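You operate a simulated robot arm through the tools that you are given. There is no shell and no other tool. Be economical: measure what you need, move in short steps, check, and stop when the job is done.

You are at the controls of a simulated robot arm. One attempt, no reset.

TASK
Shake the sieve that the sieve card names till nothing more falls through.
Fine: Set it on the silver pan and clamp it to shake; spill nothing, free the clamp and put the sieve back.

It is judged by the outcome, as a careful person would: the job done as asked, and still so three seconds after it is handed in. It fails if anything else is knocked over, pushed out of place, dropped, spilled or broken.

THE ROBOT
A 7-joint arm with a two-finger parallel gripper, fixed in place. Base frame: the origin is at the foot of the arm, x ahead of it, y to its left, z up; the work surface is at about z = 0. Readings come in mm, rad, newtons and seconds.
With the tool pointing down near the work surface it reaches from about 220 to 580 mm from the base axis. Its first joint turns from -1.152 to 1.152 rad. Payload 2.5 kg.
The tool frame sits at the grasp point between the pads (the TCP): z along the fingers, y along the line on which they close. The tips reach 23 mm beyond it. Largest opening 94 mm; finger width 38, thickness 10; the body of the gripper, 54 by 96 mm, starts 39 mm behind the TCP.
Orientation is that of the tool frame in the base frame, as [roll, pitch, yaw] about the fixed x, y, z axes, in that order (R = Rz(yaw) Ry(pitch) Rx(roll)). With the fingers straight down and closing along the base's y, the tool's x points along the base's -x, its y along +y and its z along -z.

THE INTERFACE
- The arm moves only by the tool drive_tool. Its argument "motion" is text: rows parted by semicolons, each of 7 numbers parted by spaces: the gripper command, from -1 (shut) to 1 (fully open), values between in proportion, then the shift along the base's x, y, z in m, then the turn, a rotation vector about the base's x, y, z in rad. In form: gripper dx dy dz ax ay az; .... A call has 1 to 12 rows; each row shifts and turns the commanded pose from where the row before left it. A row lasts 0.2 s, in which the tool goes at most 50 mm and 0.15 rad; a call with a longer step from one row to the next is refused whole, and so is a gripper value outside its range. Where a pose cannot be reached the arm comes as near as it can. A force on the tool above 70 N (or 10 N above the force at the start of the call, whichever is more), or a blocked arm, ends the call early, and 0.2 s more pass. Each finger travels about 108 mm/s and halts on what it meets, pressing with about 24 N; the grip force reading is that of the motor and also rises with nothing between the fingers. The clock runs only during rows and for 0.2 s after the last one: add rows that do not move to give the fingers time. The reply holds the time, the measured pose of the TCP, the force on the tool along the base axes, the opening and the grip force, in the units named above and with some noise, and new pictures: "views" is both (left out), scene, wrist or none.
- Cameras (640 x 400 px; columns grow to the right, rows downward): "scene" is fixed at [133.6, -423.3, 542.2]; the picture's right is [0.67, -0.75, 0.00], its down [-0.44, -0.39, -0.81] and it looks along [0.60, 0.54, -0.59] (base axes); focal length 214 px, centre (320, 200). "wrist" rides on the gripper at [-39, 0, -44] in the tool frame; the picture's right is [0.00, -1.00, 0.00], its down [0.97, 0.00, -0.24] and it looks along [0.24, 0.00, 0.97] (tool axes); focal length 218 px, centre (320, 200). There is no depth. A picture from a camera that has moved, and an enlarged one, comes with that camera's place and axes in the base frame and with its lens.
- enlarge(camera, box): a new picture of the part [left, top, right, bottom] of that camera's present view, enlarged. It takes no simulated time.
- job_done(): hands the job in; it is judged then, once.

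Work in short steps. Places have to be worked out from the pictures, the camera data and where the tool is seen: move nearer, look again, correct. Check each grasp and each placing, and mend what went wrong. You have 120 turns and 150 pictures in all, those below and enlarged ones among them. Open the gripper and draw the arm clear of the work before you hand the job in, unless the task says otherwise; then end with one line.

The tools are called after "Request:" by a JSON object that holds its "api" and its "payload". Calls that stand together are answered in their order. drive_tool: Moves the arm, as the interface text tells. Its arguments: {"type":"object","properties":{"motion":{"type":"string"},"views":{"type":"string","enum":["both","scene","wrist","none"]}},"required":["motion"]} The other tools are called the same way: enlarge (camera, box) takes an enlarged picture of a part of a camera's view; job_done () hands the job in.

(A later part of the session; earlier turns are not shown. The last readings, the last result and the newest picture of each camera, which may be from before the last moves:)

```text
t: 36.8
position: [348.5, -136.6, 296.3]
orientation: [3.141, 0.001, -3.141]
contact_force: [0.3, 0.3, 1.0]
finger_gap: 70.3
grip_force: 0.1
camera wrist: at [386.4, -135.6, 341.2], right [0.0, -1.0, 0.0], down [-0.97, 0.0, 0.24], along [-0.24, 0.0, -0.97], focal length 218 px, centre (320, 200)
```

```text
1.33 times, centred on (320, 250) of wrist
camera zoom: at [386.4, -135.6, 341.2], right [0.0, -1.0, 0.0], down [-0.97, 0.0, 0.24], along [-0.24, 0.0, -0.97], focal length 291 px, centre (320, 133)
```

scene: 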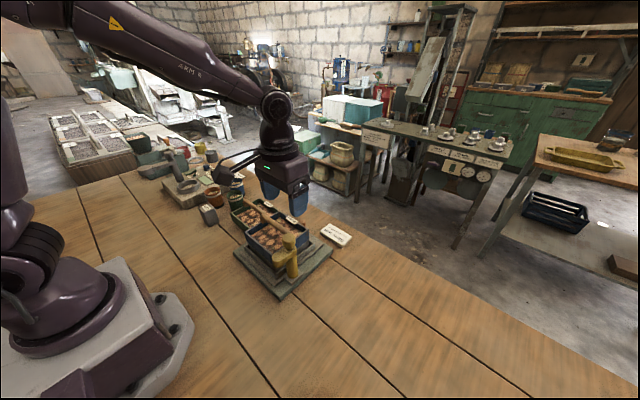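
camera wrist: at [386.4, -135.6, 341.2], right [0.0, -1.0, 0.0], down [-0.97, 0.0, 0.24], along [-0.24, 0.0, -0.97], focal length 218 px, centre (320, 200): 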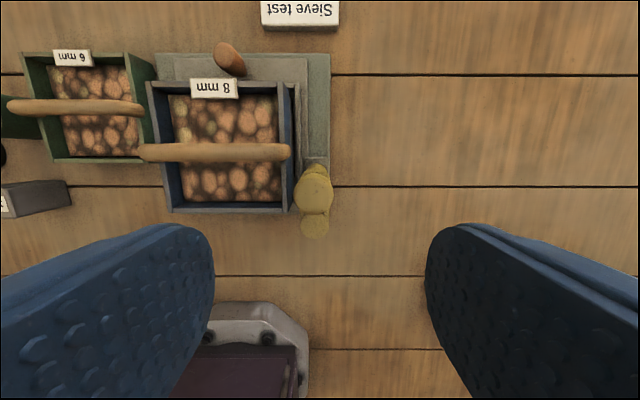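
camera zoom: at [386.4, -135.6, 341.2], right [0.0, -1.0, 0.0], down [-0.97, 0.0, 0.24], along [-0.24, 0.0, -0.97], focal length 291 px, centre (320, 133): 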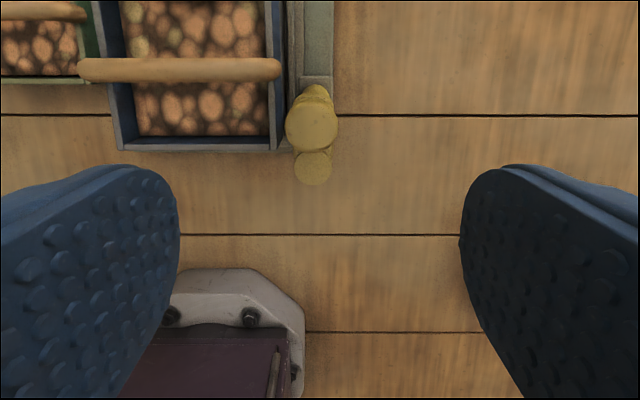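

The head is at about (353, -131), with the arm pointing along -x. I centre over it and come down to just above.

Request:
{"api": "drive_tool", "payload": {"motion": "0.3 0.004 0.005 -0.03 0 0 0; 0.3 0 0 -0.03 0 0 0; 0.3 0 0 -0.03 0 0 0; 0.3 0 0 0 0 0 0", "views": "both"}}

Request:
{"api": "enlarge", "payload": {"camera": "scene", "box": [240, 190, 340, 290]}}

```text
t: 37.8
position: [353.8, -131.5, 205.2]
orientation: [3.141, -0.001, -3.141]
contact_force: [-0.4, -0.3, -0.2]
finger_gap: 60.8
grip_force: 0.1
camera wrist: at [391.0, -130.9, 251.0], right [0.0, -1.0, 0.0], down [-0.97, 0.0, 0.24], along [-0.24, 0.0, -0.97], focal length 218 px, centre (320, 200)
```

scene: 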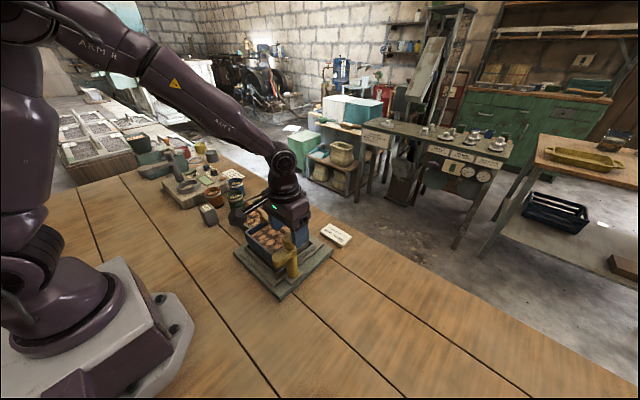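
wrist: 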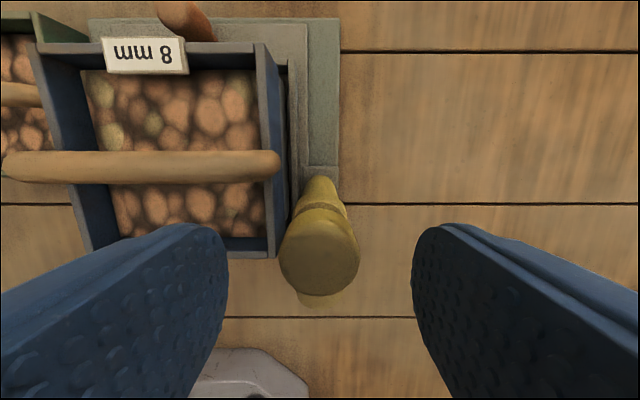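

```text
4.00 times, centred on (290, 240) of scene
camera zoom: at [133.6, -423.3, 542.2], right [0.67, -0.75, 0.0], down [-0.44, -0.39, -0.81], along [0.6, 0.54, -0.59], focal length 858 px, centre (440, 40)
```

zoom: 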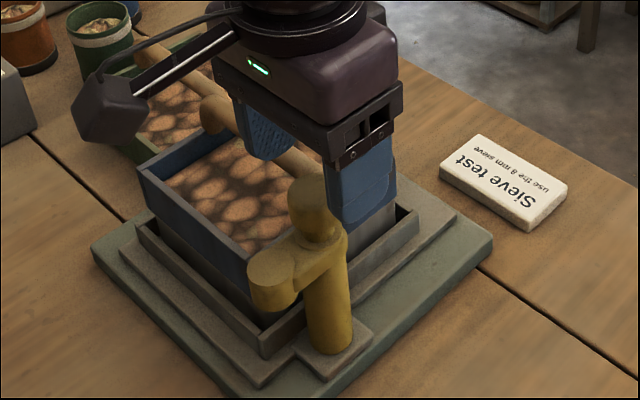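

The head is at about x 348. I shift -5 mm, descend so the tips reach z 146, and close on it.

Request:
{"api": "drive_tool", "payload": {"motion": "0.3 -0.005 0.001 -0.02 0 0 0; 0.3 0 0 -0.016 0 0 0; 0.3 0 0 0 0 0 0; -0.5 0 0 0 0 0 0; -1 0 0 0 0 0 0; -1 0 0 0 0 0 0", "views": "both"}}

Request:
{"api": "enlarge", "payload": {"camera": "scene", "box": [240, 190, 340, 290]}}

```text
t: 39.2
position: [347.3, -129.9, 169.3]
orientation: [-3.141, 0.0, -3.141]
contact_force: [0.8, -0.1, -6.9]
finger_gap: 32.0
grip_force: 45.0
camera wrist: at [385.1, -130.1, 214.9], right [0.0, -1.0, 0.0], down [-0.97, 0.0, 0.24], along [-0.24, 0.0, -0.97], focal length 218 px, centre (320, 200)
```

scene: 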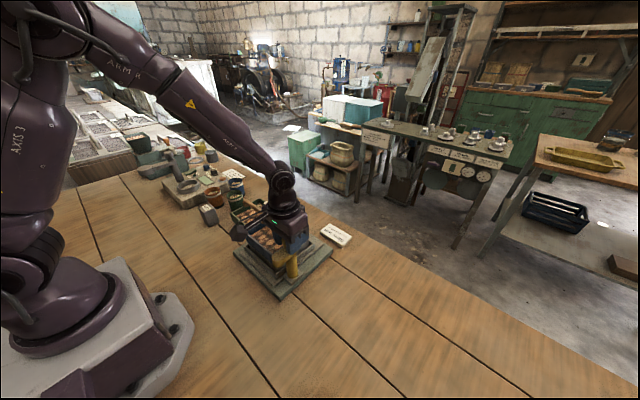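
wrist: 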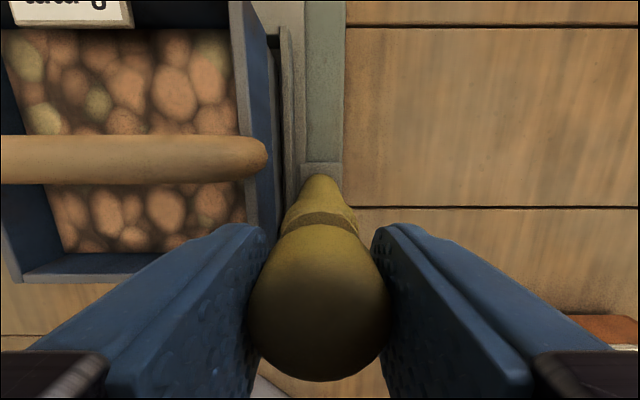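

```text
4.00 times, centred on (290, 240) of scene
camera zoom: at [133.6, -423.3, 542.2], right [0.67, -0.75, 0.0], down [-0.44, -0.39, -0.81], along [0.6, 0.54, -0.59], focal length 858 px, centre (440, 40)
```

zoom: 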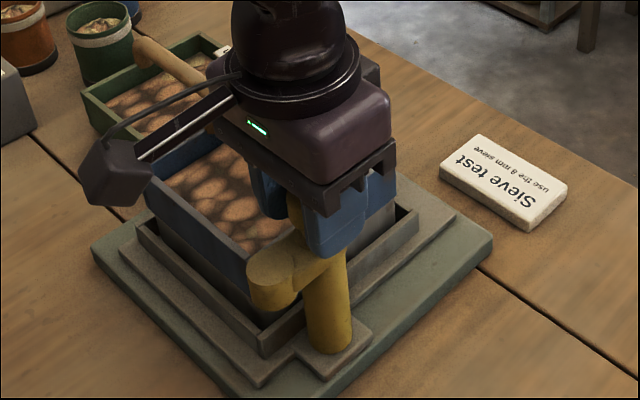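

The head is gripped at 32 mm. I twist it by -0.3 rad and check that the arm follows.

Request:
{"api": "drive_tool", "payload": {"motion": "-1 0 0 0 0 0 -0.1; -1 0 0 0 0 0 -0.1; -1 0 0 0 0 0 -0.1; -1 0 0 0 0 0 0", "views": "scene"}}

Request:
{"api": "enlarge", "payload": {"camera": "scene", "box": [240, 190, 340, 290]}}

```text
t: 40.2
position: [347.9, -130.0, 170.6]
orientation: [3.141, 0.001, 2.838]
contact_force: [4.4, 0.9, -13.0]
finger_gap: 31.8
grip_force: 44.6
```

scene: 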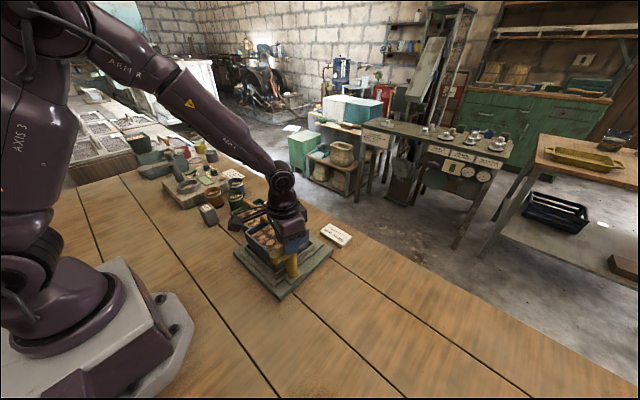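

```text
4.00 times, centred on (290, 240) of scene
camera zoom: at [133.6, -423.3, 542.2], right [0.67, -0.75, 0.0], down [-0.44, -0.39, -0.81], along [0.6, 0.54, -0.59], focal length 858 px, centre (440, 40)
```

zoom: 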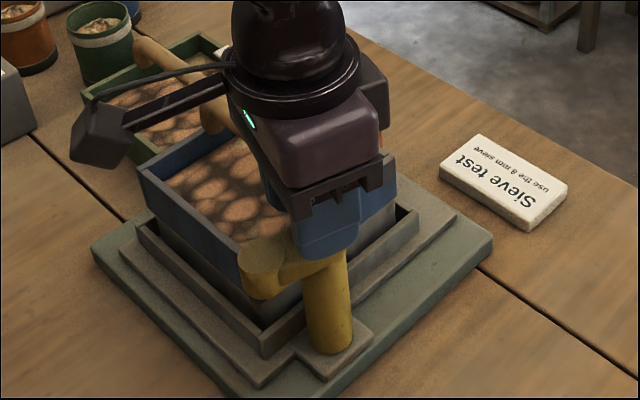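

The arm follows the twist, so I continue in steps, watching the forces.

Request:
{"api": "drive_tool", "payload": {"motion": "-1 0 0 0 0 0 -0.1; -1 0 0 0 0 0 -0.1; -1 0 0 0 0 0 -0.1; -1 0 0 0 0 0 -0.1; -1 0 0 0 0 0 0", "views": "scene"}}

Request:
{"api": "enlarge", "payload": {"camera": "scene", "box": [240, 190, 340, 290]}}

```text
t: 41.4
position: [347.2, -128.3, 171.2]
orientation: [-3.141, -0.001, 2.441]
contact_force: [12.8, 2.4, -15.7]
finger_gap: 31.9
grip_force: 45.2
```

scene: 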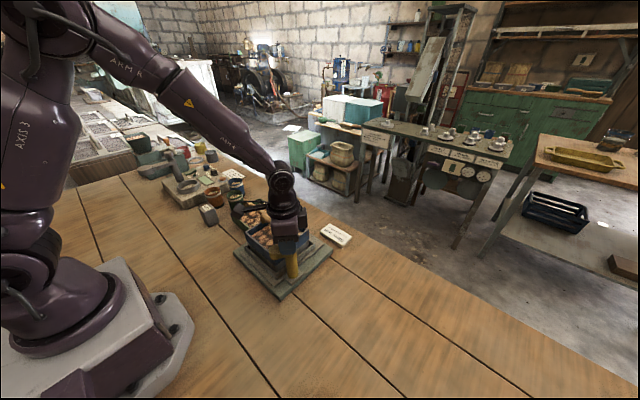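

```text
4.00 times, centred on (290, 240) of scene
camera zoom: at [133.6, -423.3, 542.2], right [0.67, -0.75, 0.0], down [-0.44, -0.39, -0.81], along [0.6, 0.54, -0.59], focal length 858 px, centre (440, 40)
```

zoom: 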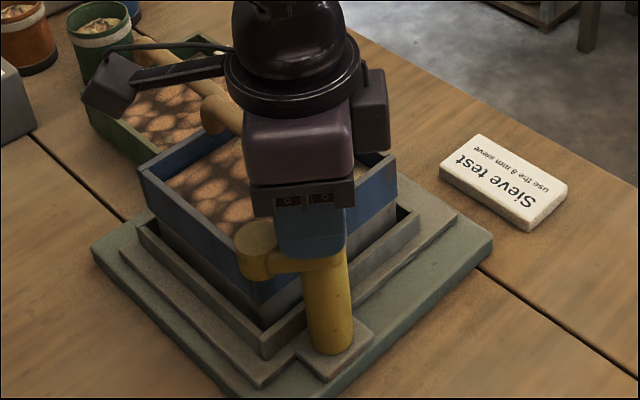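

The arm keeps following. I relieve the sideways load a little and finish the swing over the rim.

Request:
{"api": "drive_tool", "payload": {"motion": "-1 0.001 0.001 -0.001 0 0 -0.1; -1 0 0 0 0 0 -0.1; -1 0 0 0 0 0 -0.1; -1 0 0 0 0 0 -0.1; -1 0 0 0 0 0 0", "views": "scene"}}

Request:
{"api": "enlarge", "payload": {"camera": "scene", "box": [240, 190, 340, 290]}}

```text
t: 42.6
position: [348.3, -129.4, 169.4]
orientation: [-3.141, 0.001, 2.037]
contact_force: [-7.8, 1.2, 25.3]
finger_gap: 32.1
grip_force: 44.2
```

scene: 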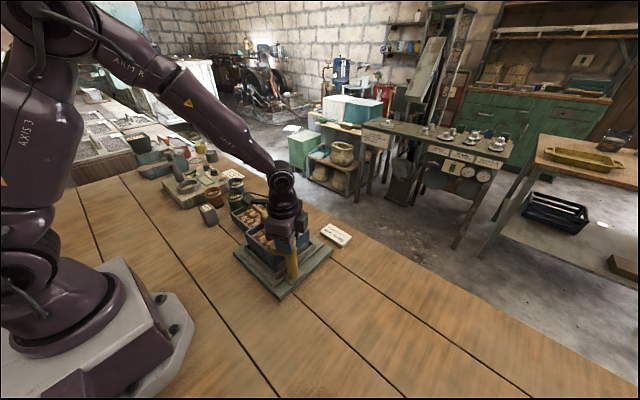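

```text
4.00 times, centred on (290, 240) of scene
camera zoom: at [133.5, -423.3, 542.3], right [0.67, -0.75, 0.0], down [-0.44, -0.39, -0.81], along [0.6, 0.54, -0.59], focal length 858 px, centre (440, 40)
```

zoom: 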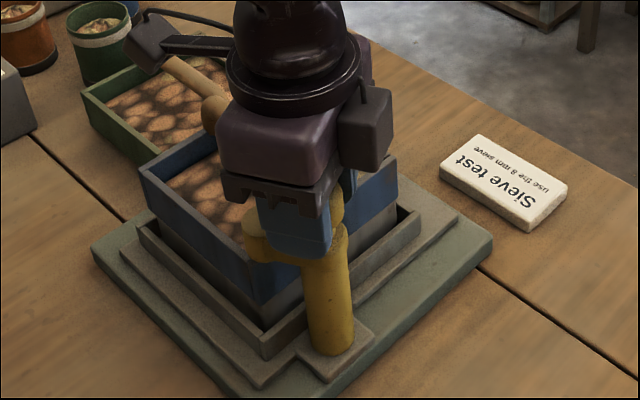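

The arm is over the rim. I relieve z slightly and turn the remaining 0.45 rad.

Request:
{"api": "drive_tool", "payload": {"motion": "-1 0 0 0.0006 0 0 -0.1; -1 0 0 0 0 0 -0.1; -1 0 0 0 0 0 -0.1; -1 0 0 0 0 0 -0.1; -1 0 0 0 0 0 -0.07; -1 0 0 0 0 0 0", "views": "both"}}

Request:
{"api": "enlarge", "payload": {"camera": "scene", "box": [240, 190, 340, 290]}}

```text
t: 44.0
position: [350.6, -129.8, 170.1]
orientation: [3.139, 0.002, 1.57]
contact_force: [19.6, -0.6, 0.7]
finger_gap: 31.6
grip_force: 44.8
camera wrist: at [348.5, -167.5, 215.0], right [-1.0, 0.0, 0.0], down [0.0, 0.97, 0.24], along [0.0, 0.24, -0.97], focal length 218 px, centre (320, 200)
```

scene: 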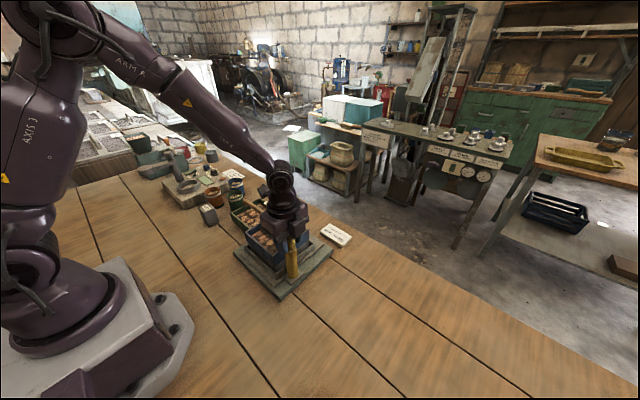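
wrist: 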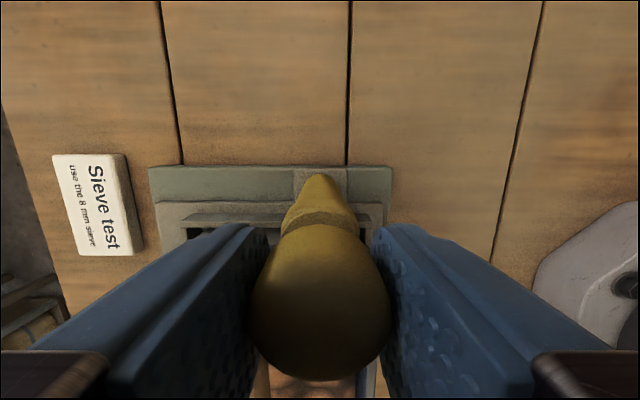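

```text
4.00 times, centred on (290, 240) of scene
camera zoom: at [133.6, -423.3, 542.2], right [0.67, -0.75, 0.0], down [-0.44, -0.39, -0.81], along [0.6, 0.54, -0.59], focal length 858 px, centre (440, 40)
```

zoom: 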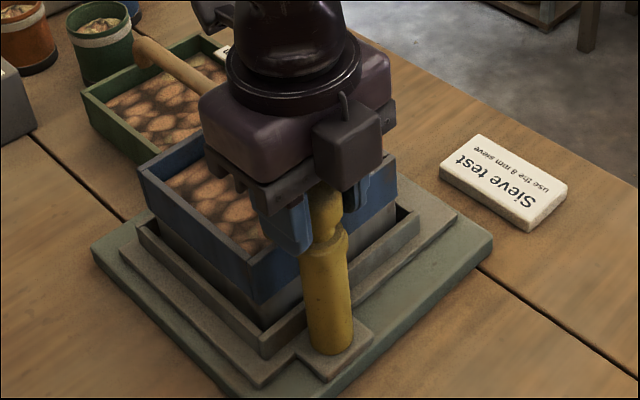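

The clamp has turned 90°. I open, rise straight up and inspect it.

Request:
{"api": "drive_tool", "payload": {"motion": "-0.3 -0.001 0 0 0 0 0; 0 0 0 0 0 0 0; 0.2 0 0 0.02 0 0 0; 0.2 0 0 0.03 0 0 0; 0.2 0 -0.02 0.03 0 0 0; 0.2 0.02 -0.04 0 0.1 0 0; 0.2 0.02 -0.03 0 0.1 0 0; 0.2 0 0 0 0.1 0 0; 0.2 0 0 0 0 0 0", "views": "both"}}

Request:
{"api": "enlarge", "payload": {"camera": "scene", "box": [230, 210, 320, 300]}}

Request:
{"api": "enlarge", "payload": {"camera": "wrist", "box": [220, 120, 460, 300]}}

```text
t: 46.0
position: [388.5, -219.2, 249.1]
orientation: [-3.141, -0.303, 1.572]
contact_force: [0.0, 0.3, 0.2]
finger_gap: 56.8
grip_force: 0.0
camera wrist: at [386.8, -269.1, 280.7], right [-1.0, 0.0, 0.0], down [0.0, 0.86, 0.52], along [0.0, 0.52, -0.86], focal length 218 px, centre (320, 200)
```

scene: 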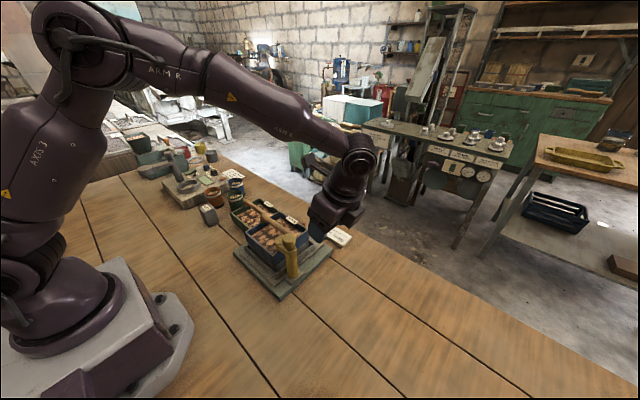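
wrist: 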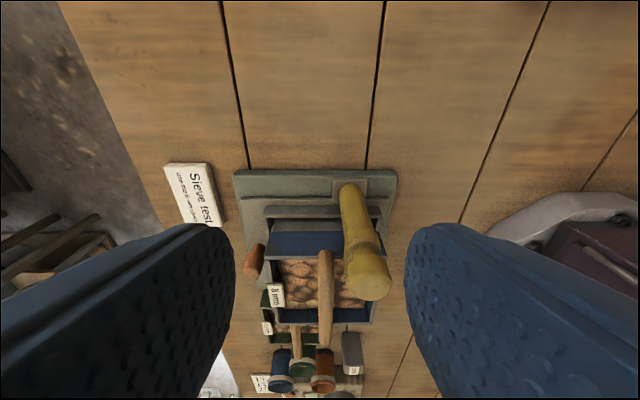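

```text
4.44 times, centred on (275, 255) of scene
camera zoom: at [133.6, -423.3, 542.2], right [0.67, -0.75, 0.0], down [-0.44, -0.39, -0.81], along [0.6, 0.54, -0.59], focal length 953 px, centre (520, -44)
```

zoom: 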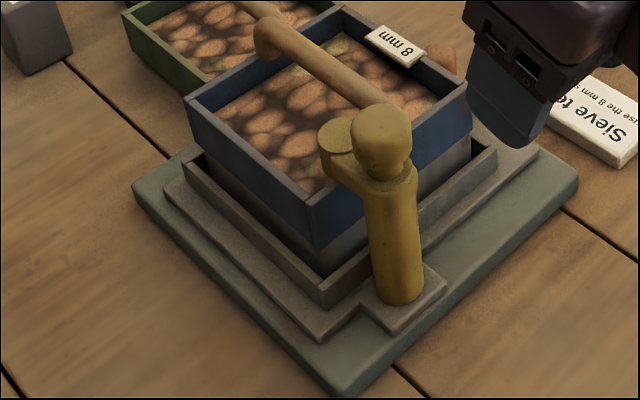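

```text
2.22 times, centred on (340, 210) of wrist
camera zoom: at [386.8, -269.1, 280.7], right [-1.0, 0.0, 0.0], down [0.0, 0.86, 0.52], along [0.0, 0.52, -0.86], focal length 485 px, centre (276, 178)
```

zoom: 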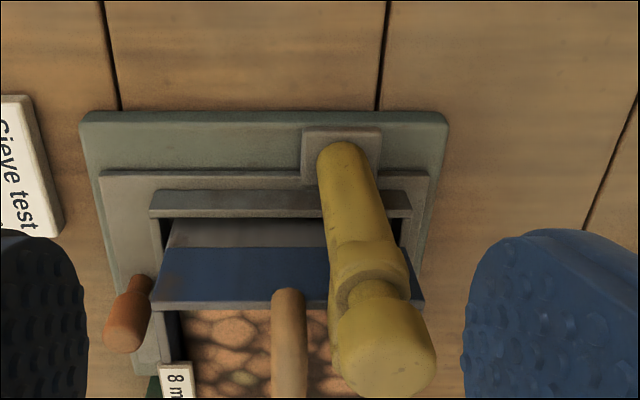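

The pad lies over the sieve rim, so it is clamped. Next comes the brown knob at about (478, -35), top near z 80. I return to vertical and turn the yaw to about 20° off neutral, so that the fingers and side box stay clear of the sieve.

Request:
{"api": "drive_tool", "payload": {"motion": "0.2 0.01 0 0 -0.1 0 0; 0.2 0.02 0.02 0 -0.1 0 0; 0.2 0.02 0.03 0 -0.1 0 0; 0.2 0.01 0.03 0 0 0 0.15; 0.2 0.01 0.03 0 0 0 0.15; 0.2 0 0.03 0 0 0 0.15; 0.2 0 0.02 0 0 0 0.15; 0.2 0 0.02 0 0 0 0.15; 0.2 0 0 0 0 0 0.15; 0.2 0 0 0 0 0 0.15; 0.2 0 0 0 0 0 0.17; 0.2 0 0 0 0 0 0", "views": "both"}}

```text
refused: row 11 steps farther than a row can; nothing moved
```

One row was too large, so I split it.

Request:
{"api": "drive_tool", "payload": {"motion": "0.2 0.01 0 0 -0.1 0 0; 0.2 0.02 0.02 0 -0.1 0 0.02; 0.2 0.02 0.03 0 -0.1 0 0; 0.2 0.01 0.03 0 0 0 0.15; 0.2 0.01 0.03 0 0 0 0.15; 0.2 0 0.03 0 0 0 0.15; 0.2 0 0.02 0 0 0 0.15; 0.2 0 0.02 0 0 0 0.15; 0.2 0 0 0 0 0 0.15; 0.2 0 0 0 0 0 0.15; 0.2 0 0 0 0 0 0.15; 0.2 0 0 0 0 0 0", "views": "both"}}

Request:
{"api": "enlarge", "payload": {"camera": "wrist", "box": [200, 100, 460, 300]}}

```text
t: 48.6
position: [458.2, -39.6, 250.3]
orientation: [-3.138, 0.001, 2.793]
contact_force: [-1.3, 0.5, 0.1]
finger_gap: 56.4
grip_force: 0.0
camera wrist: at [492.9, -52.1, 294.9], right [-0.34, -0.94, 0.0], down [-0.91, 0.33, 0.24], along [-0.23, 0.08, -0.97], focal length 218 px, centre (320, 200)
```

scene: 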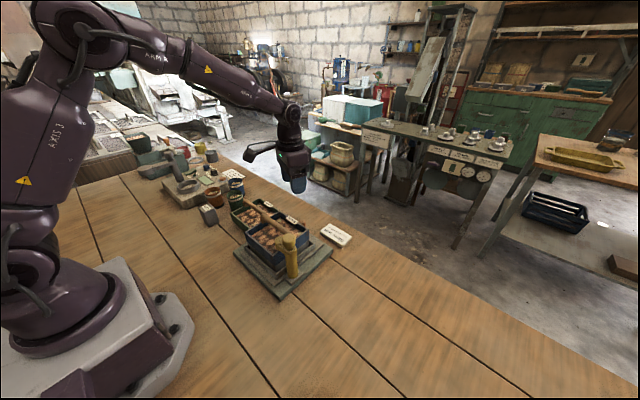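
wrist: 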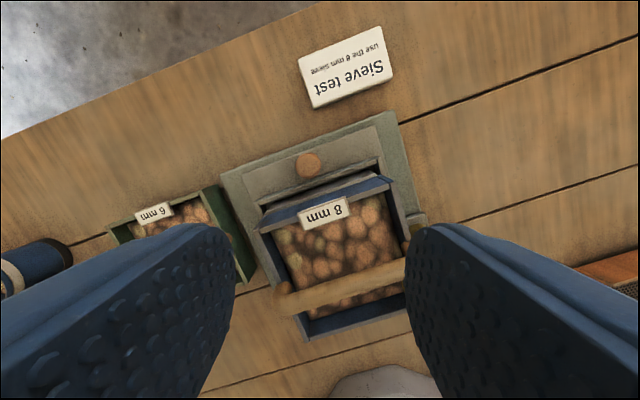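

```text
2.00 times, centred on (330, 200) of wrist
camera zoom: at [492.9, -52.1, 294.9], right [-0.34, -0.94, 0.0], down [-0.91, 0.33, 0.24], along [-0.23, 0.08, -0.97], focal length 436 px, centre (300, 200)
```

zoom: 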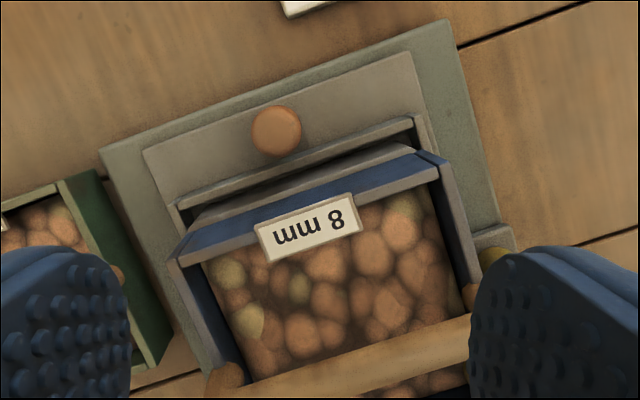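

The knob top is at (479, -35), 24 mm wide. I align with a small outward offset and descend to z 110 first, checking clearances in the scene view.

Request:
{"api": "drive_tool", "payload": {"motion": "0.2 0.026 0.002 -0.02 0 0 0; 0.2 0 0 -0.04 0 0 0; 0.2 0 0 -0.04 0 0 0; 0.2 0 0 -0.04 0 0 0; 0.2 0 0 0 0 0 0", "views": "both"}}

Request:
{"api": "enlarge", "payload": {"camera": "scene", "box": [220, 170, 340, 270]}}

```text
t: 49.8
position: [483.4, -36.9, 108.4]
orientation: [-3.139, 0.0, 2.792]
contact_force: [1.1, -0.3, -0.1]
finger_gap: 56.7
grip_force: 0.1
camera wrist: at [519.0, -50.6, 153.8], right [-0.34, -0.94, 0.0], down [-0.91, 0.33, 0.24], along [-0.23, 0.08, -0.97], focal length 218 px, centre (320, 200)
```

scene: 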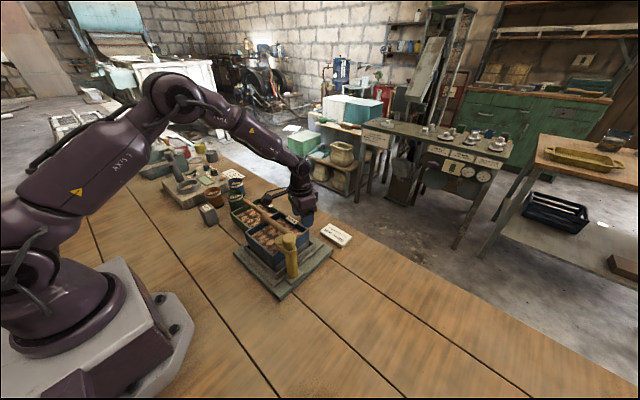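
wrist: 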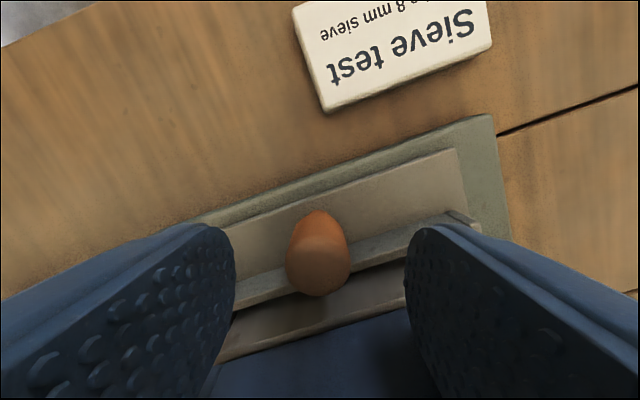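

```text
4.00 times, centred on (280, 220) of scene
camera zoom: at [133.6, -423.3, 542.2], right [0.67, -0.75, 0.0], down [-0.44, -0.39, -0.81], along [0.6, 0.54, -0.59], focal length 858 px, centre (480, 120)
```

zoom: 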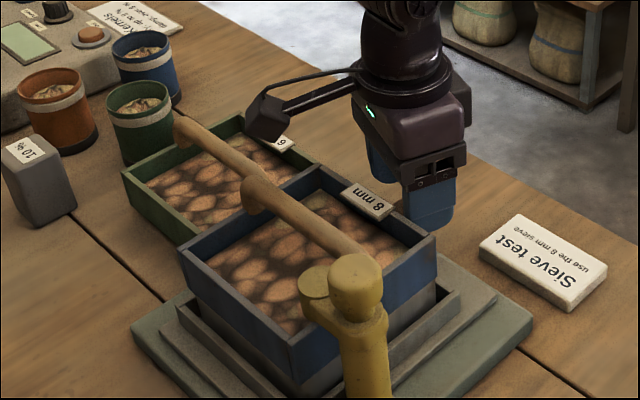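

The knob is centred and the side box clears both sieves. I descend to TCP z 84 and close on the knob.

Request:
{"api": "drive_tool", "payload": {"motion": "0.2 0 0 -0.012 0 0 0; 0.2 0 0 -0.012 0 0 0; 0.2 0 0 0 0 0 0; -0.3 0 0 0 0 0 0; -1 0 0 0 0 0 0; -1 0 0 0 0 0 0; -1 0 0 0 0 0 0", "views": "both"}}

Request:
{"api": "enlarge", "payload": {"camera": "scene", "box": [220, 170, 340, 270]}}

```text
t: 51.4
position: [482.9, -36.5, 86.8]
orientation: [-3.14, -0.001, 2.795]
contact_force: [6.9, 1.0, -6.0]
finger_gap: 23.4
grip_force: 45.4
camera wrist: at [519.0, -50.3, 130.3], right [-0.34, -0.94, 0.0], down [-0.91, 0.33, 0.24], along [-0.23, 0.08, -0.97], focal length 218 px, centre (320, 200)
```

scene: 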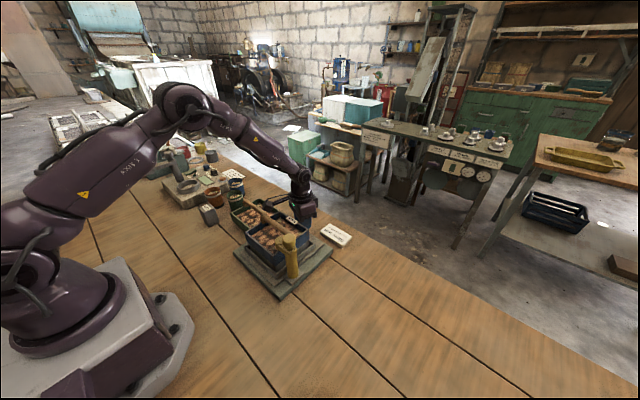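
wrist: 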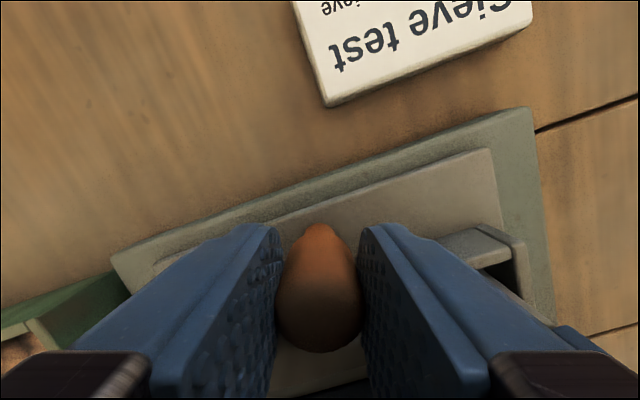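

```text
4.00 times, centred on (280, 220) of scene
camera zoom: at [133.6, -423.3, 542.2], right [0.67, -0.75, 0.0], down [-0.44, -0.39, -0.81], along [0.6, 0.54, -0.59], focal length 858 px, centre (480, 120)
```

zoom: 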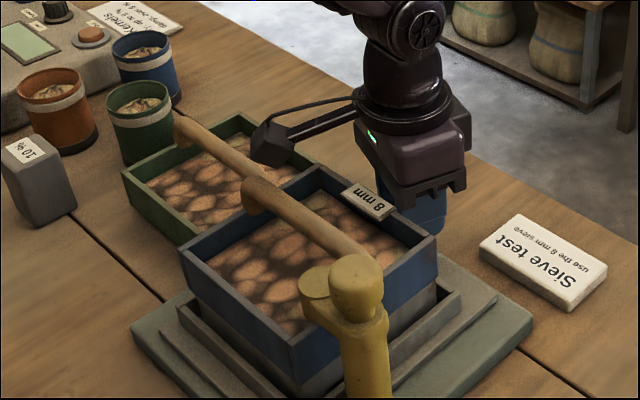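

The knob is gripped. I test the slide with a gentle ±10 mm move along y.

Request:
{"api": "drive_tool", "payload": {"motion": "-1 0 0.005 0 0 0 0; -1 0 0.005 0 0 0 0; -1 0 0 0 0 0 0", "views": "both"}}

Request:
{"api": "enlarge", "payload": {"camera": "scene", "box": [220, 200, 340, 300]}}

```text
t: 52.2
position: [483.4, -27.5, 85.2]
orientation: [-3.137, 0.0, 2.79]
contact_force: [11.3, -2.5, -14.7]
finger_gap: 23.8
grip_force: 44.7
camera wrist: at [518.9, -40.4, 130.3], right [-0.34, -0.94, 0.0], down [-0.91, 0.33, 0.24], along [-0.23, 0.08, -0.97], focal length 218 px, centre (320, 200)
```

scene: 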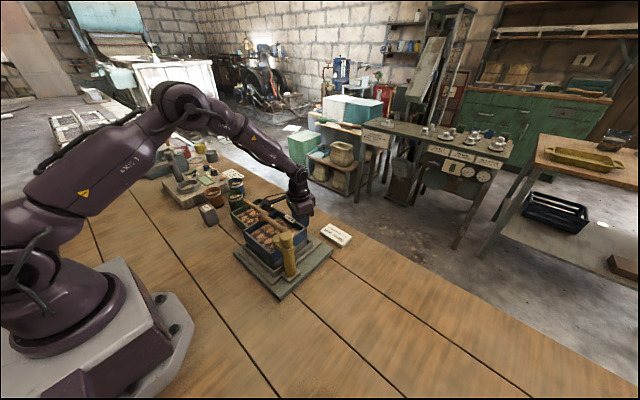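
wrist: 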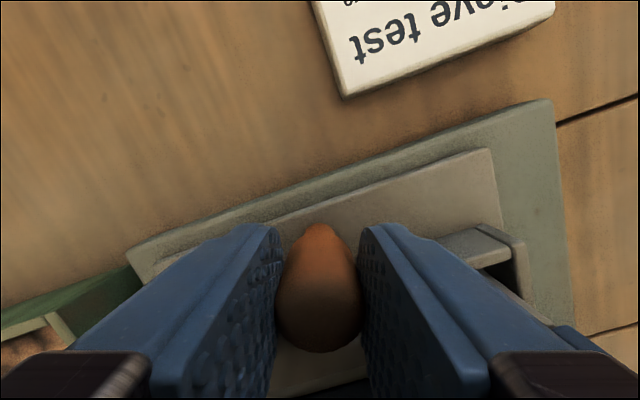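

```text
4.00 times, centred on (280, 250) of scene
camera zoom: at [133.6, -423.3, 542.2], right [0.67, -0.75, 0.0], down [-0.44, -0.39, -0.81], along [0.6, 0.54, -0.59], focal length 858 px, centre (480, 0)
```

zoom: 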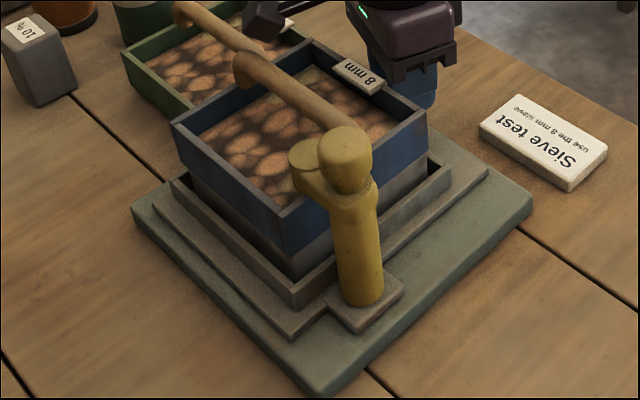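

The whole plate slides along y with little resistance. I shake about ±10 mm at moderate speed and end where I started.

Request:
{"api": "drive_tool", "payload": {"motion": "-1 0 -0.01 0 0 0 0; -1 0 -0.01 0 0 0 0; -1 0 0.01 0 0 0 0; -1 0 0.01 0 0 0 0; -1 0 -0.01 0 0 0 0; -1 0 -0.01 0 0 0 0; -1 0 0.01 0 0 0 0; -1 0 0.01 0 0 0 0; -1 0 -0.01 0 0 0 0; -1 0 -0.01 0 0 0 0; -1 0 0.01 0 0 0 0; -1 0 0.01 0 0 0 0", "views": "scene"}}

Request:
{"api": "enlarge", "payload": {"camera": "scene", "box": [220, 200, 340, 300]}}

```text
t: 54.8
position: [484.0, -26.9, 86.2]
orientation: [-3.138, 0.001, 2.792]
contact_force: [2.3, -0.8, -9.3]
finger_gap: 23.9
grip_force: 45.2
```

scene: 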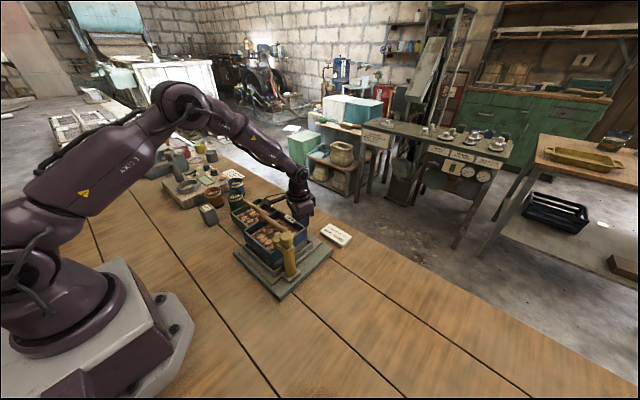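

```text
4.00 times, centred on (280, 250) of scene
camera zoom: at [133.6, -423.3, 542.2], right [0.67, -0.75, 0.0], down [-0.44, -0.39, -0.81], along [0.6, 0.54, -0.59], focal length 858 px, centre (480, 0)
```

zoom: 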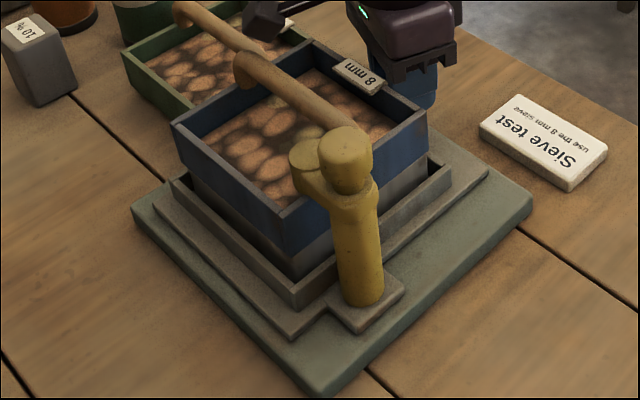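

The bed of kernels has sunk, so the shaking works. I keep going and compare pictures.

Request:
{"api": "drive_tool", "payload": {"motion": "-1 0 -0.01 0 0 0 0; -1 0 -0.01 0 0 0 0; -1 0 0.01 0 0 0 0; -1 0 0.01 0 0 0 0; -1 0 -0.01 0 0 0 0; -1 0 -0.01 0 0 0 0; -1 0 0.01 0 0 0 0; -1 0 0.01 0 0 0 0; -1 0 -0.01 0 0 0 0; -1 0 -0.01 0 0 0 0; -1 0 0.01 0 0 0 0; -1 0 0.01 0 0 0 0", "views": "none"}}

Request:
{"api": "enlarge", "payload": {"camera": "scene", "box": [220, 200, 340, 300]}}

Request:
{"api": "drive_tool", "payload": {"motion": "-1 0 -0.01 0 0 0 0; -1 0 -0.01 0 0 0 0; -1 0 0.01 0 0 0 0; -1 0 0.01 0 0 0 0; -1 0 -0.01 0 0 0 0; -1 0 -0.01 0 0 0 0; -1 0 0.01 0 0 0 0; -1 0 0.01 0 0 0 0; -1 0 -0.01 0 0 0 0; -1 0 -0.01 0 0 0 0; -1 0 0.01 0 0 0 0; -1 0 0.01 0 0 0 0", "views": "none"}}

Request:
{"api": "enlarge", "payload": {"camera": "scene", "box": [220, 200, 340, 300]}}

```text
t: 57.4
position: [482.2, -26.9, 86.0]
orientation: [-3.136, 0.0, 2.791]
contact_force: [-0.9, -1.6, -3.1]
finger_gap: 23.7
grip_force: 44.6
```

```text
4.00 times, centred on (280, 250) of scene
camera zoom: at [133.6, -423.3, 542.2], right [0.67, -0.75, 0.0], down [-0.44, -0.39, -0.81], along [0.6, 0.54, -0.59], focal length 858 px, centre (480, 0)
```

zoom: 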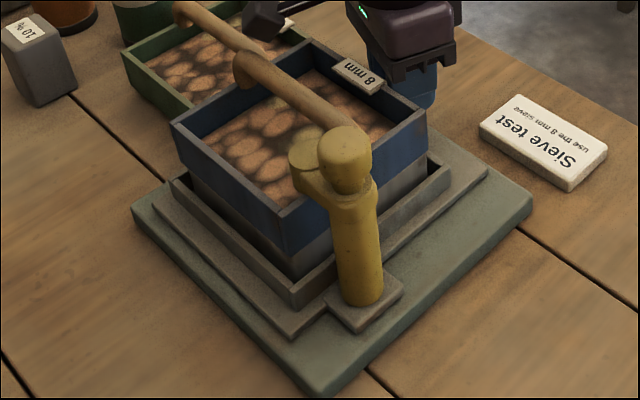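

```text
t: 60.0
position: [483.7, -27.0, 84.7]
orientation: [-3.139, 0.0, 2.791]
contact_force: [-4.7, -1.4, 0.4]
finger_gap: 23.8
grip_force: 45.0
```

```text
4.00 times, centred on (280, 250) of scene
camera zoom: at [133.6, -423.3, 542.2], right [0.67, -0.75, 0.0], down [-0.44, -0.39, -0.81], along [0.6, 0.54, -0.59], focal length 858 px, centre (480, 0)
```

zoom: 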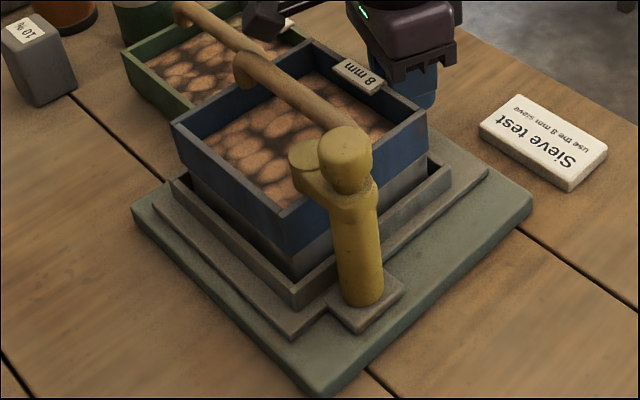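

The bed is still sinking and the texture is still changing. I keep shaking with slightly longer strokes.

Request:
{"api": "drive_tool", "payload": {"motion": "-1 0 -0.012 0 0 0 0; -1 0 -0.012 0 0 0 0; -1 0 0.014 0 0 0 0; -1 0 0.014 0 0 0 0; -1 0 -0.014 0 0 0 0; -1 0 -0.014 0 0 0 0; -1 0 0.014 0 0 0 0; -1 0 0.014 0 0 0 0; -1 0 -0.014 0 0 0 0; -1 0 -0.014 0 0 0 0; -1 0 0.012 0 0 0 0; -1 0 0.012 0 0 0 0", "views": "none"}}

Request:
{"api": "drive_tool", "payload": {"motion": "-1 0 -0.012 0 0 0 0; -1 0 -0.012 0 0 0 0; -1 0 0.014 0 0 0 0; -1 0 0.014 0 0 0 0; -1 0 -0.014 0 0 0 0; -1 0 -0.014 0 0 0 0; -1 0 0.014 0 0 0 0; -1 0 0.014 0 0 0 0; -1 0 -0.014 0 0 0 0; -1 0 -0.014 0 0 0 0; -1 0 0.012 0 0 0 0; -1 0 0.012 0 0 0 0", "views": "none"}}

Request:
{"api": "enlarge", "payload": {"camera": "scene", "box": [220, 200, 340, 300]}}

Request:
{"api": "drive_tool", "payload": {"motion": "-1 0 -0.012 0 0 0 0; -1 0 -0.012 0 0 0 0; -1 0 0.014 0 0 0 0; -1 0 0.014 0 0 0 0; -1 0 -0.014 0 0 0 0; -1 0 -0.014 0 0 0 0; -1 0 0.014 0 0 0 0; -1 0 0.014 0 0 0 0; -1 0 -0.014 0 0 0 0; -1 0 -0.014 0 0 0 0; -1 0 0.012 0 0 0 0; -1 0 0.012 0 0 0 0", "views": "none"}}

Request:
{"api": "enlarge", "payload": {"camera": "scene", "box": [220, 200, 340, 300]}}

```text
t: 62.6
position: [482.6, -27.6, 84.8]
orientation: [-3.139, 0.001, 2.792]
contact_force: [0.3, -0.9, 2.0]
finger_gap: 23.8
grip_force: 45.1
```

```text
t: 65.2
position: [484.0, -27.4, 85.2]
orientation: [-3.137, -0.001, 2.791]
contact_force: [-6.5, -0.8, 2.8]
finger_gap: 23.8
grip_force: 45.3
```

```text
4.00 times, centred on (280, 250) of scene
camera zoom: at [133.5, -423.3, 542.2], right [0.67, -0.75, 0.0], down [-0.44, -0.39, -0.81], along [0.6, 0.54, -0.59], focal length 858 px, centre (480, 0)
```

zoom: 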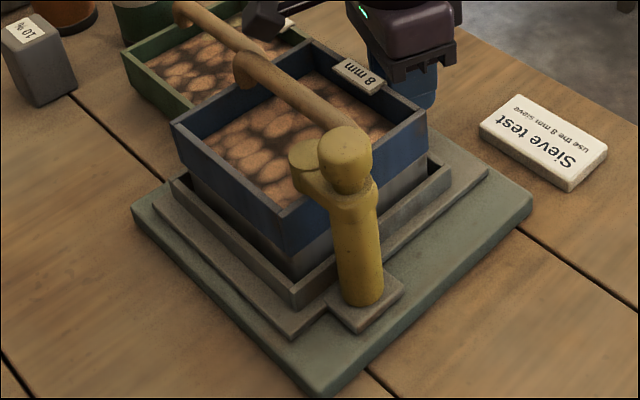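

```text
t: 67.8
position: [483.7, -28.1, 85.7]
orientation: [-3.139, 0.001, 2.79]
contact_force: [-5.0, -1.5, -3.8]
finger_gap: 23.5
grip_force: 45.0
```

```text
4.00 times, centred on (280, 250) of scene
camera zoom: at [133.6, -423.3, 542.2], right [0.67, -0.75, 0.0], down [-0.44, -0.39, -0.81], along [0.6, 0.54, -0.59], focal length 858 px, centre (480, 0)
```

zoom: 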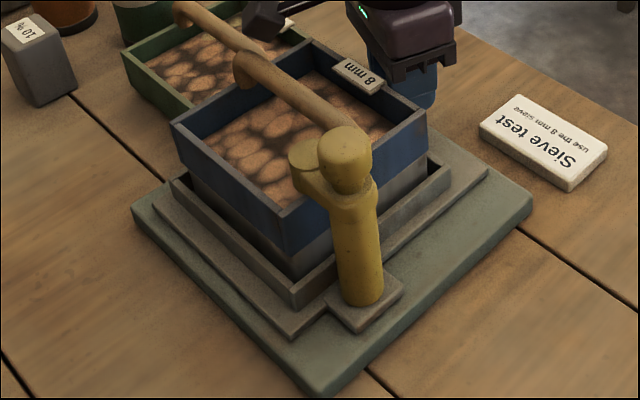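

The last pictures look the same. I shake once more, a bit faster, and compare an enlarged crop before and after to be sure.

Request:
{"api": "enlarge", "payload": {"camera": "scene", "box": [260, 215, 320, 255]}}

Request:
{"api": "drive_tool", "payload": {"motion": "-1 0 -0.018 0 0 0 0; -1 0 0.018 0 0 0 0; -1 0 -0.018 0 0 0 0; -1 0 0.018 0 0 0 0; -1 0 -0.018 0 0 0 0; -1 0 0.018 0 0 0 0; -1 0 -0.018 0 0 0 0; -1 0 0.018 0 0 0 0; -1 0 -0.018 0 0 0 0; -1 0 0.018 0 0 0 0; -1 0 0 0 0 0 0", "views": "none"}}

Request:
{"api": "drive_tool", "payload": {"motion": "-1 0 -0.018 0 0 0 0; -1 0 0.018 0 0 0 0; -1 0 -0.018 0 0 0 0; -1 0 0.018 0 0 0 0; -1 0 -0.018 0 0 0 0; -1 0 0.018 0 0 0 0; -1 0 -0.018 0 0 0 0; -1 0 0.018 0 0 0 0; -1 0 -0.018 0 0 0 0; -1 0 0.018 0 0 0 0; -1 0 0 0 0 0 0", "views": "none"}}

Request:
{"api": "enlarge", "payload": {"camera": "scene", "box": [260, 215, 320, 255]}}

```text
10.00 times, centred on (290, 235) of scene
camera zoom: at [133.6, -423.3, 542.2], right [0.67, -0.75, 0.0], down [-0.44, -0.39, -0.81], along [0.6, 0.54, -0.59], focal length 2145 px, centre (620, -150)
```

zoom: 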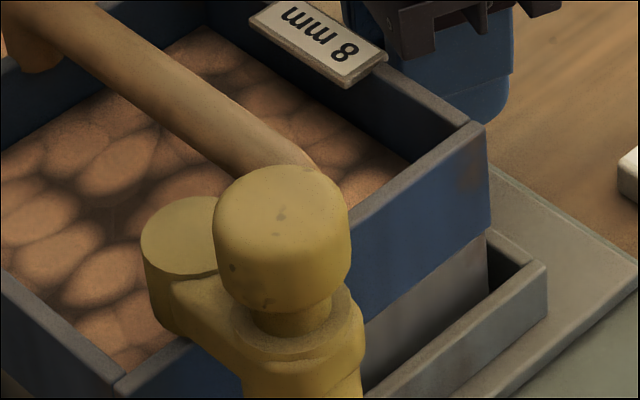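

```text
t: 70.2
position: [483.7, -26.6, 84.7]
orientation: [-3.136, -0.002, 2.791]
contact_force: [-7.6, -0.6, 2.1]
finger_gap: 23.7
grip_force: 45.3
```

```text
t: 72.6
position: [483.4, -27.2, 86.3]
orientation: [-3.139, 0.001, 2.792]
contact_force: [13.9, -1.6, -25.6]
finger_gap: 23.6
grip_force: 44.9
```

```text
10.00 times, centred on (290, 235) of scene
camera zoom: at [133.7, -423.3, 542.2], right [0.67, -0.75, 0.0], down [-0.44, -0.39, -0.81], along [0.6, 0.54, -0.59], focal length 2145 px, centre (620, -150)
```

zoom: 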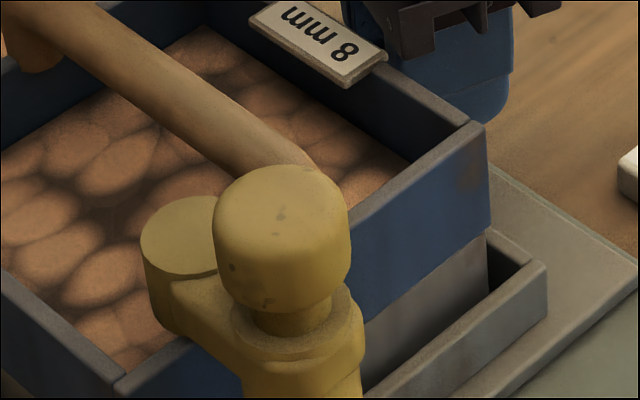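

The bed is unchanged, so nothing more is falling. I return the plate to its starting place (10 mm in -y), let go of the knob and rise.

Request:
{"api": "drive_tool", "payload": {"motion": "-1 0 -0.005 0 0 0 0; -1 0 -0.005 0 0 0 0; -1 0 0 0 0 0 0; -0.3 0 0 0 0 0 0; 0.2 0 0 0 0 0 0; 0.2 0 0 0 0 0 0; 0.2 0 0 0.03 0 0 0; 0.2 0 0 0.04 0 0 0; 0.2 0 0 0.04 0 0 0; 0.2 0 0 0.04 0 0 0; 0.2 0 0 0 0 0 0", "views": "both"}}

Request:
{"api": "enlarge", "payload": {"camera": "scene", "box": [230, 210, 320, 300]}}

```text
t: 75.0
position: [484.7, -37.4, 236.1]
orientation: [-3.138, 0.0, 2.789]
contact_force: [-0.3, 0.3, 0.2]
finger_gap: 56.4
grip_force: 0.1
camera wrist: at [519.3, -50.1, 280.7], right [-0.34, -0.94, 0.0], down [-0.91, 0.33, 0.24], along [-0.23, 0.08, -0.97], focal length 218 px, centre (320, 200)
```

scene: 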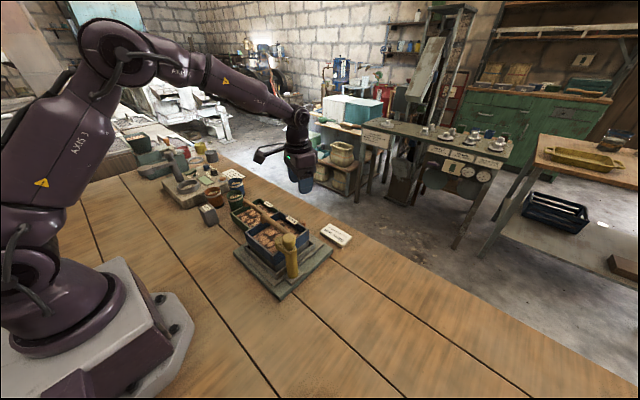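
wrist: 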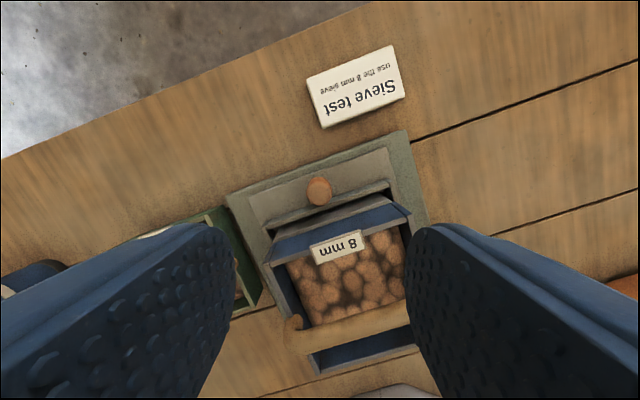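

```text
4.44 times, centred on (275, 255) of scene
camera zoom: at [133.6, -423.3, 542.2], right [0.67, -0.75, 0.0], down [-0.44, -0.39, -0.81], along [0.6, 0.54, -0.59], focal length 953 px, centre (520, -44)
```

zoom: 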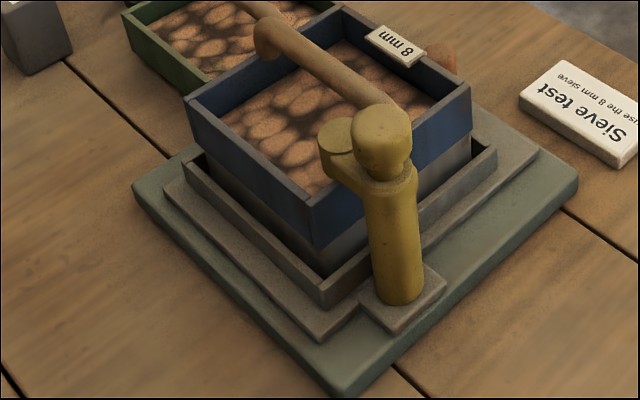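

The plate is back and the stack is intact. I go back above the clamp head with the fingers along x to swing it open.

Request:
{"api": "drive_tool", "payload": {"motion": "0.2 -0.02 -0.012 0 0 0 -0.15; 0.2 -0.02 -0.012 0 0 0 -0.15; 0.2 -0.02 -0.012 0 0 0 -0.15; 0.2 -0.02 -0.012 0 0 0 -0.15; 0.2 -0.02 -0.012 0 0 0 -0.15; 0.2 -0.02 -0.012 0 0 0 -0.15; 0.2 -0.015 -0.012 0 0 0 -0.15; 0.2 0 -0.009 0 0 0 -0.15; 0.2 0 0 -0.02 0 0 -0.02; 0.2 0 0 0 0 0 0", "views": "both"}}

```text
t: 77.2
position: [347.7, -129.1, 214.5]
orientation: [-3.139, 0.0, 1.57]
contact_force: [0.0, -0.5, 0.1]
finger_gap: 56.5
grip_force: 0.1
camera wrist: at [346.9, -168.3, 259.6], right [-1.0, 0.0, 0.0], down [0.0, 0.97, 0.24], along [0.0, 0.24, -0.97], focal length 218 px, centre (320, 200)
```

scene: 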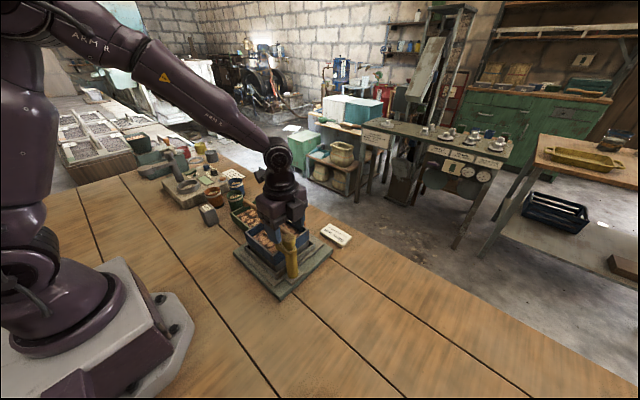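
wrist: 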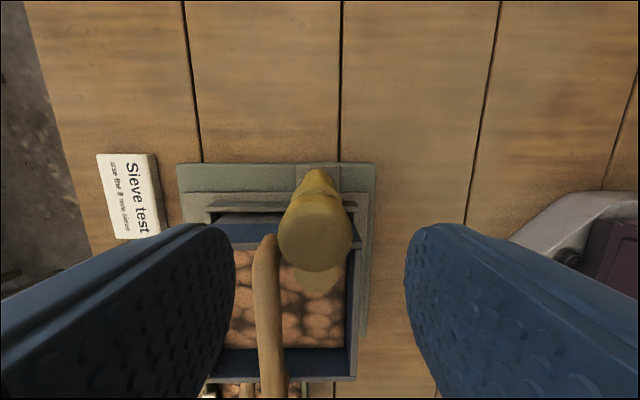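

The head is centred. I narrow the opening a bit for clearance to the sieve handle, descend and grip.

Request:
{"api": "drive_tool", "payload": {"motion": "-0.08 0.001 -0.001 -0.015 0 0 0; -0.08 0 0 -0.015 0 0 0; -0.08 0 0 -0.014 0 0 0; -0.08 0 0 0 0 0 0; -1 0 0 0 0 0 0; -1 0 0 0 0 0 0; -1 0 0 0 0 0 0", "views": "none"}}

Request:
{"api": "drive_tool", "payload": {"motion": "-1 0 0 0 0 0 0.1; -1 0 0 0 0 0 0.1; -1 0 0 0 0 0 0.1; -1 0 0 0 0 0 0.1; -1 0 0 0 0 0 0", "views": "scene"}}

Request:
{"api": "enlarge", "payload": {"camera": "scene", "box": [240, 190, 340, 290]}}

```text
t: 78.8
position: [350.4, -130.2, 170.7]
orientation: [-3.14, 0.001, 1.573]
contact_force: [14.9, -2.1, -15.3]
finger_gap: 31.5
grip_force: 45.0
```

```text
t: 80.0
position: [348.4, -129.8, 170.6]
orientation: [-3.14, -0.001, 1.972]
contact_force: [18.6, 1.2, -23.7]
finger_gap: 31.6
grip_force: 45.2
```

scene: 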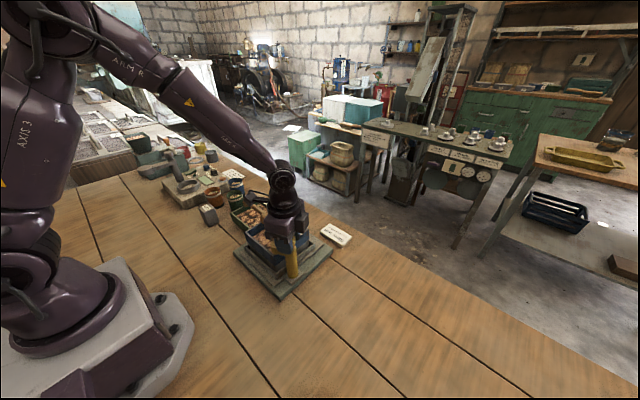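

```text
4.00 times, centred on (290, 240) of scene
camera zoom: at [133.7, -423.3, 542.1], right [0.67, -0.75, 0.0], down [-0.44, -0.39, -0.81], along [0.6, 0.54, -0.59], focal length 858 px, centre (440, 40)
```

zoom: 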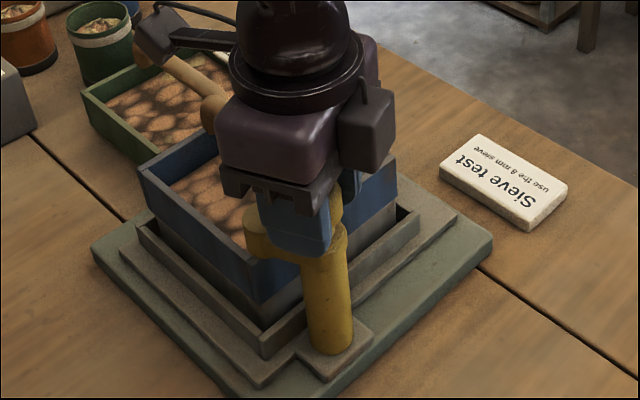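

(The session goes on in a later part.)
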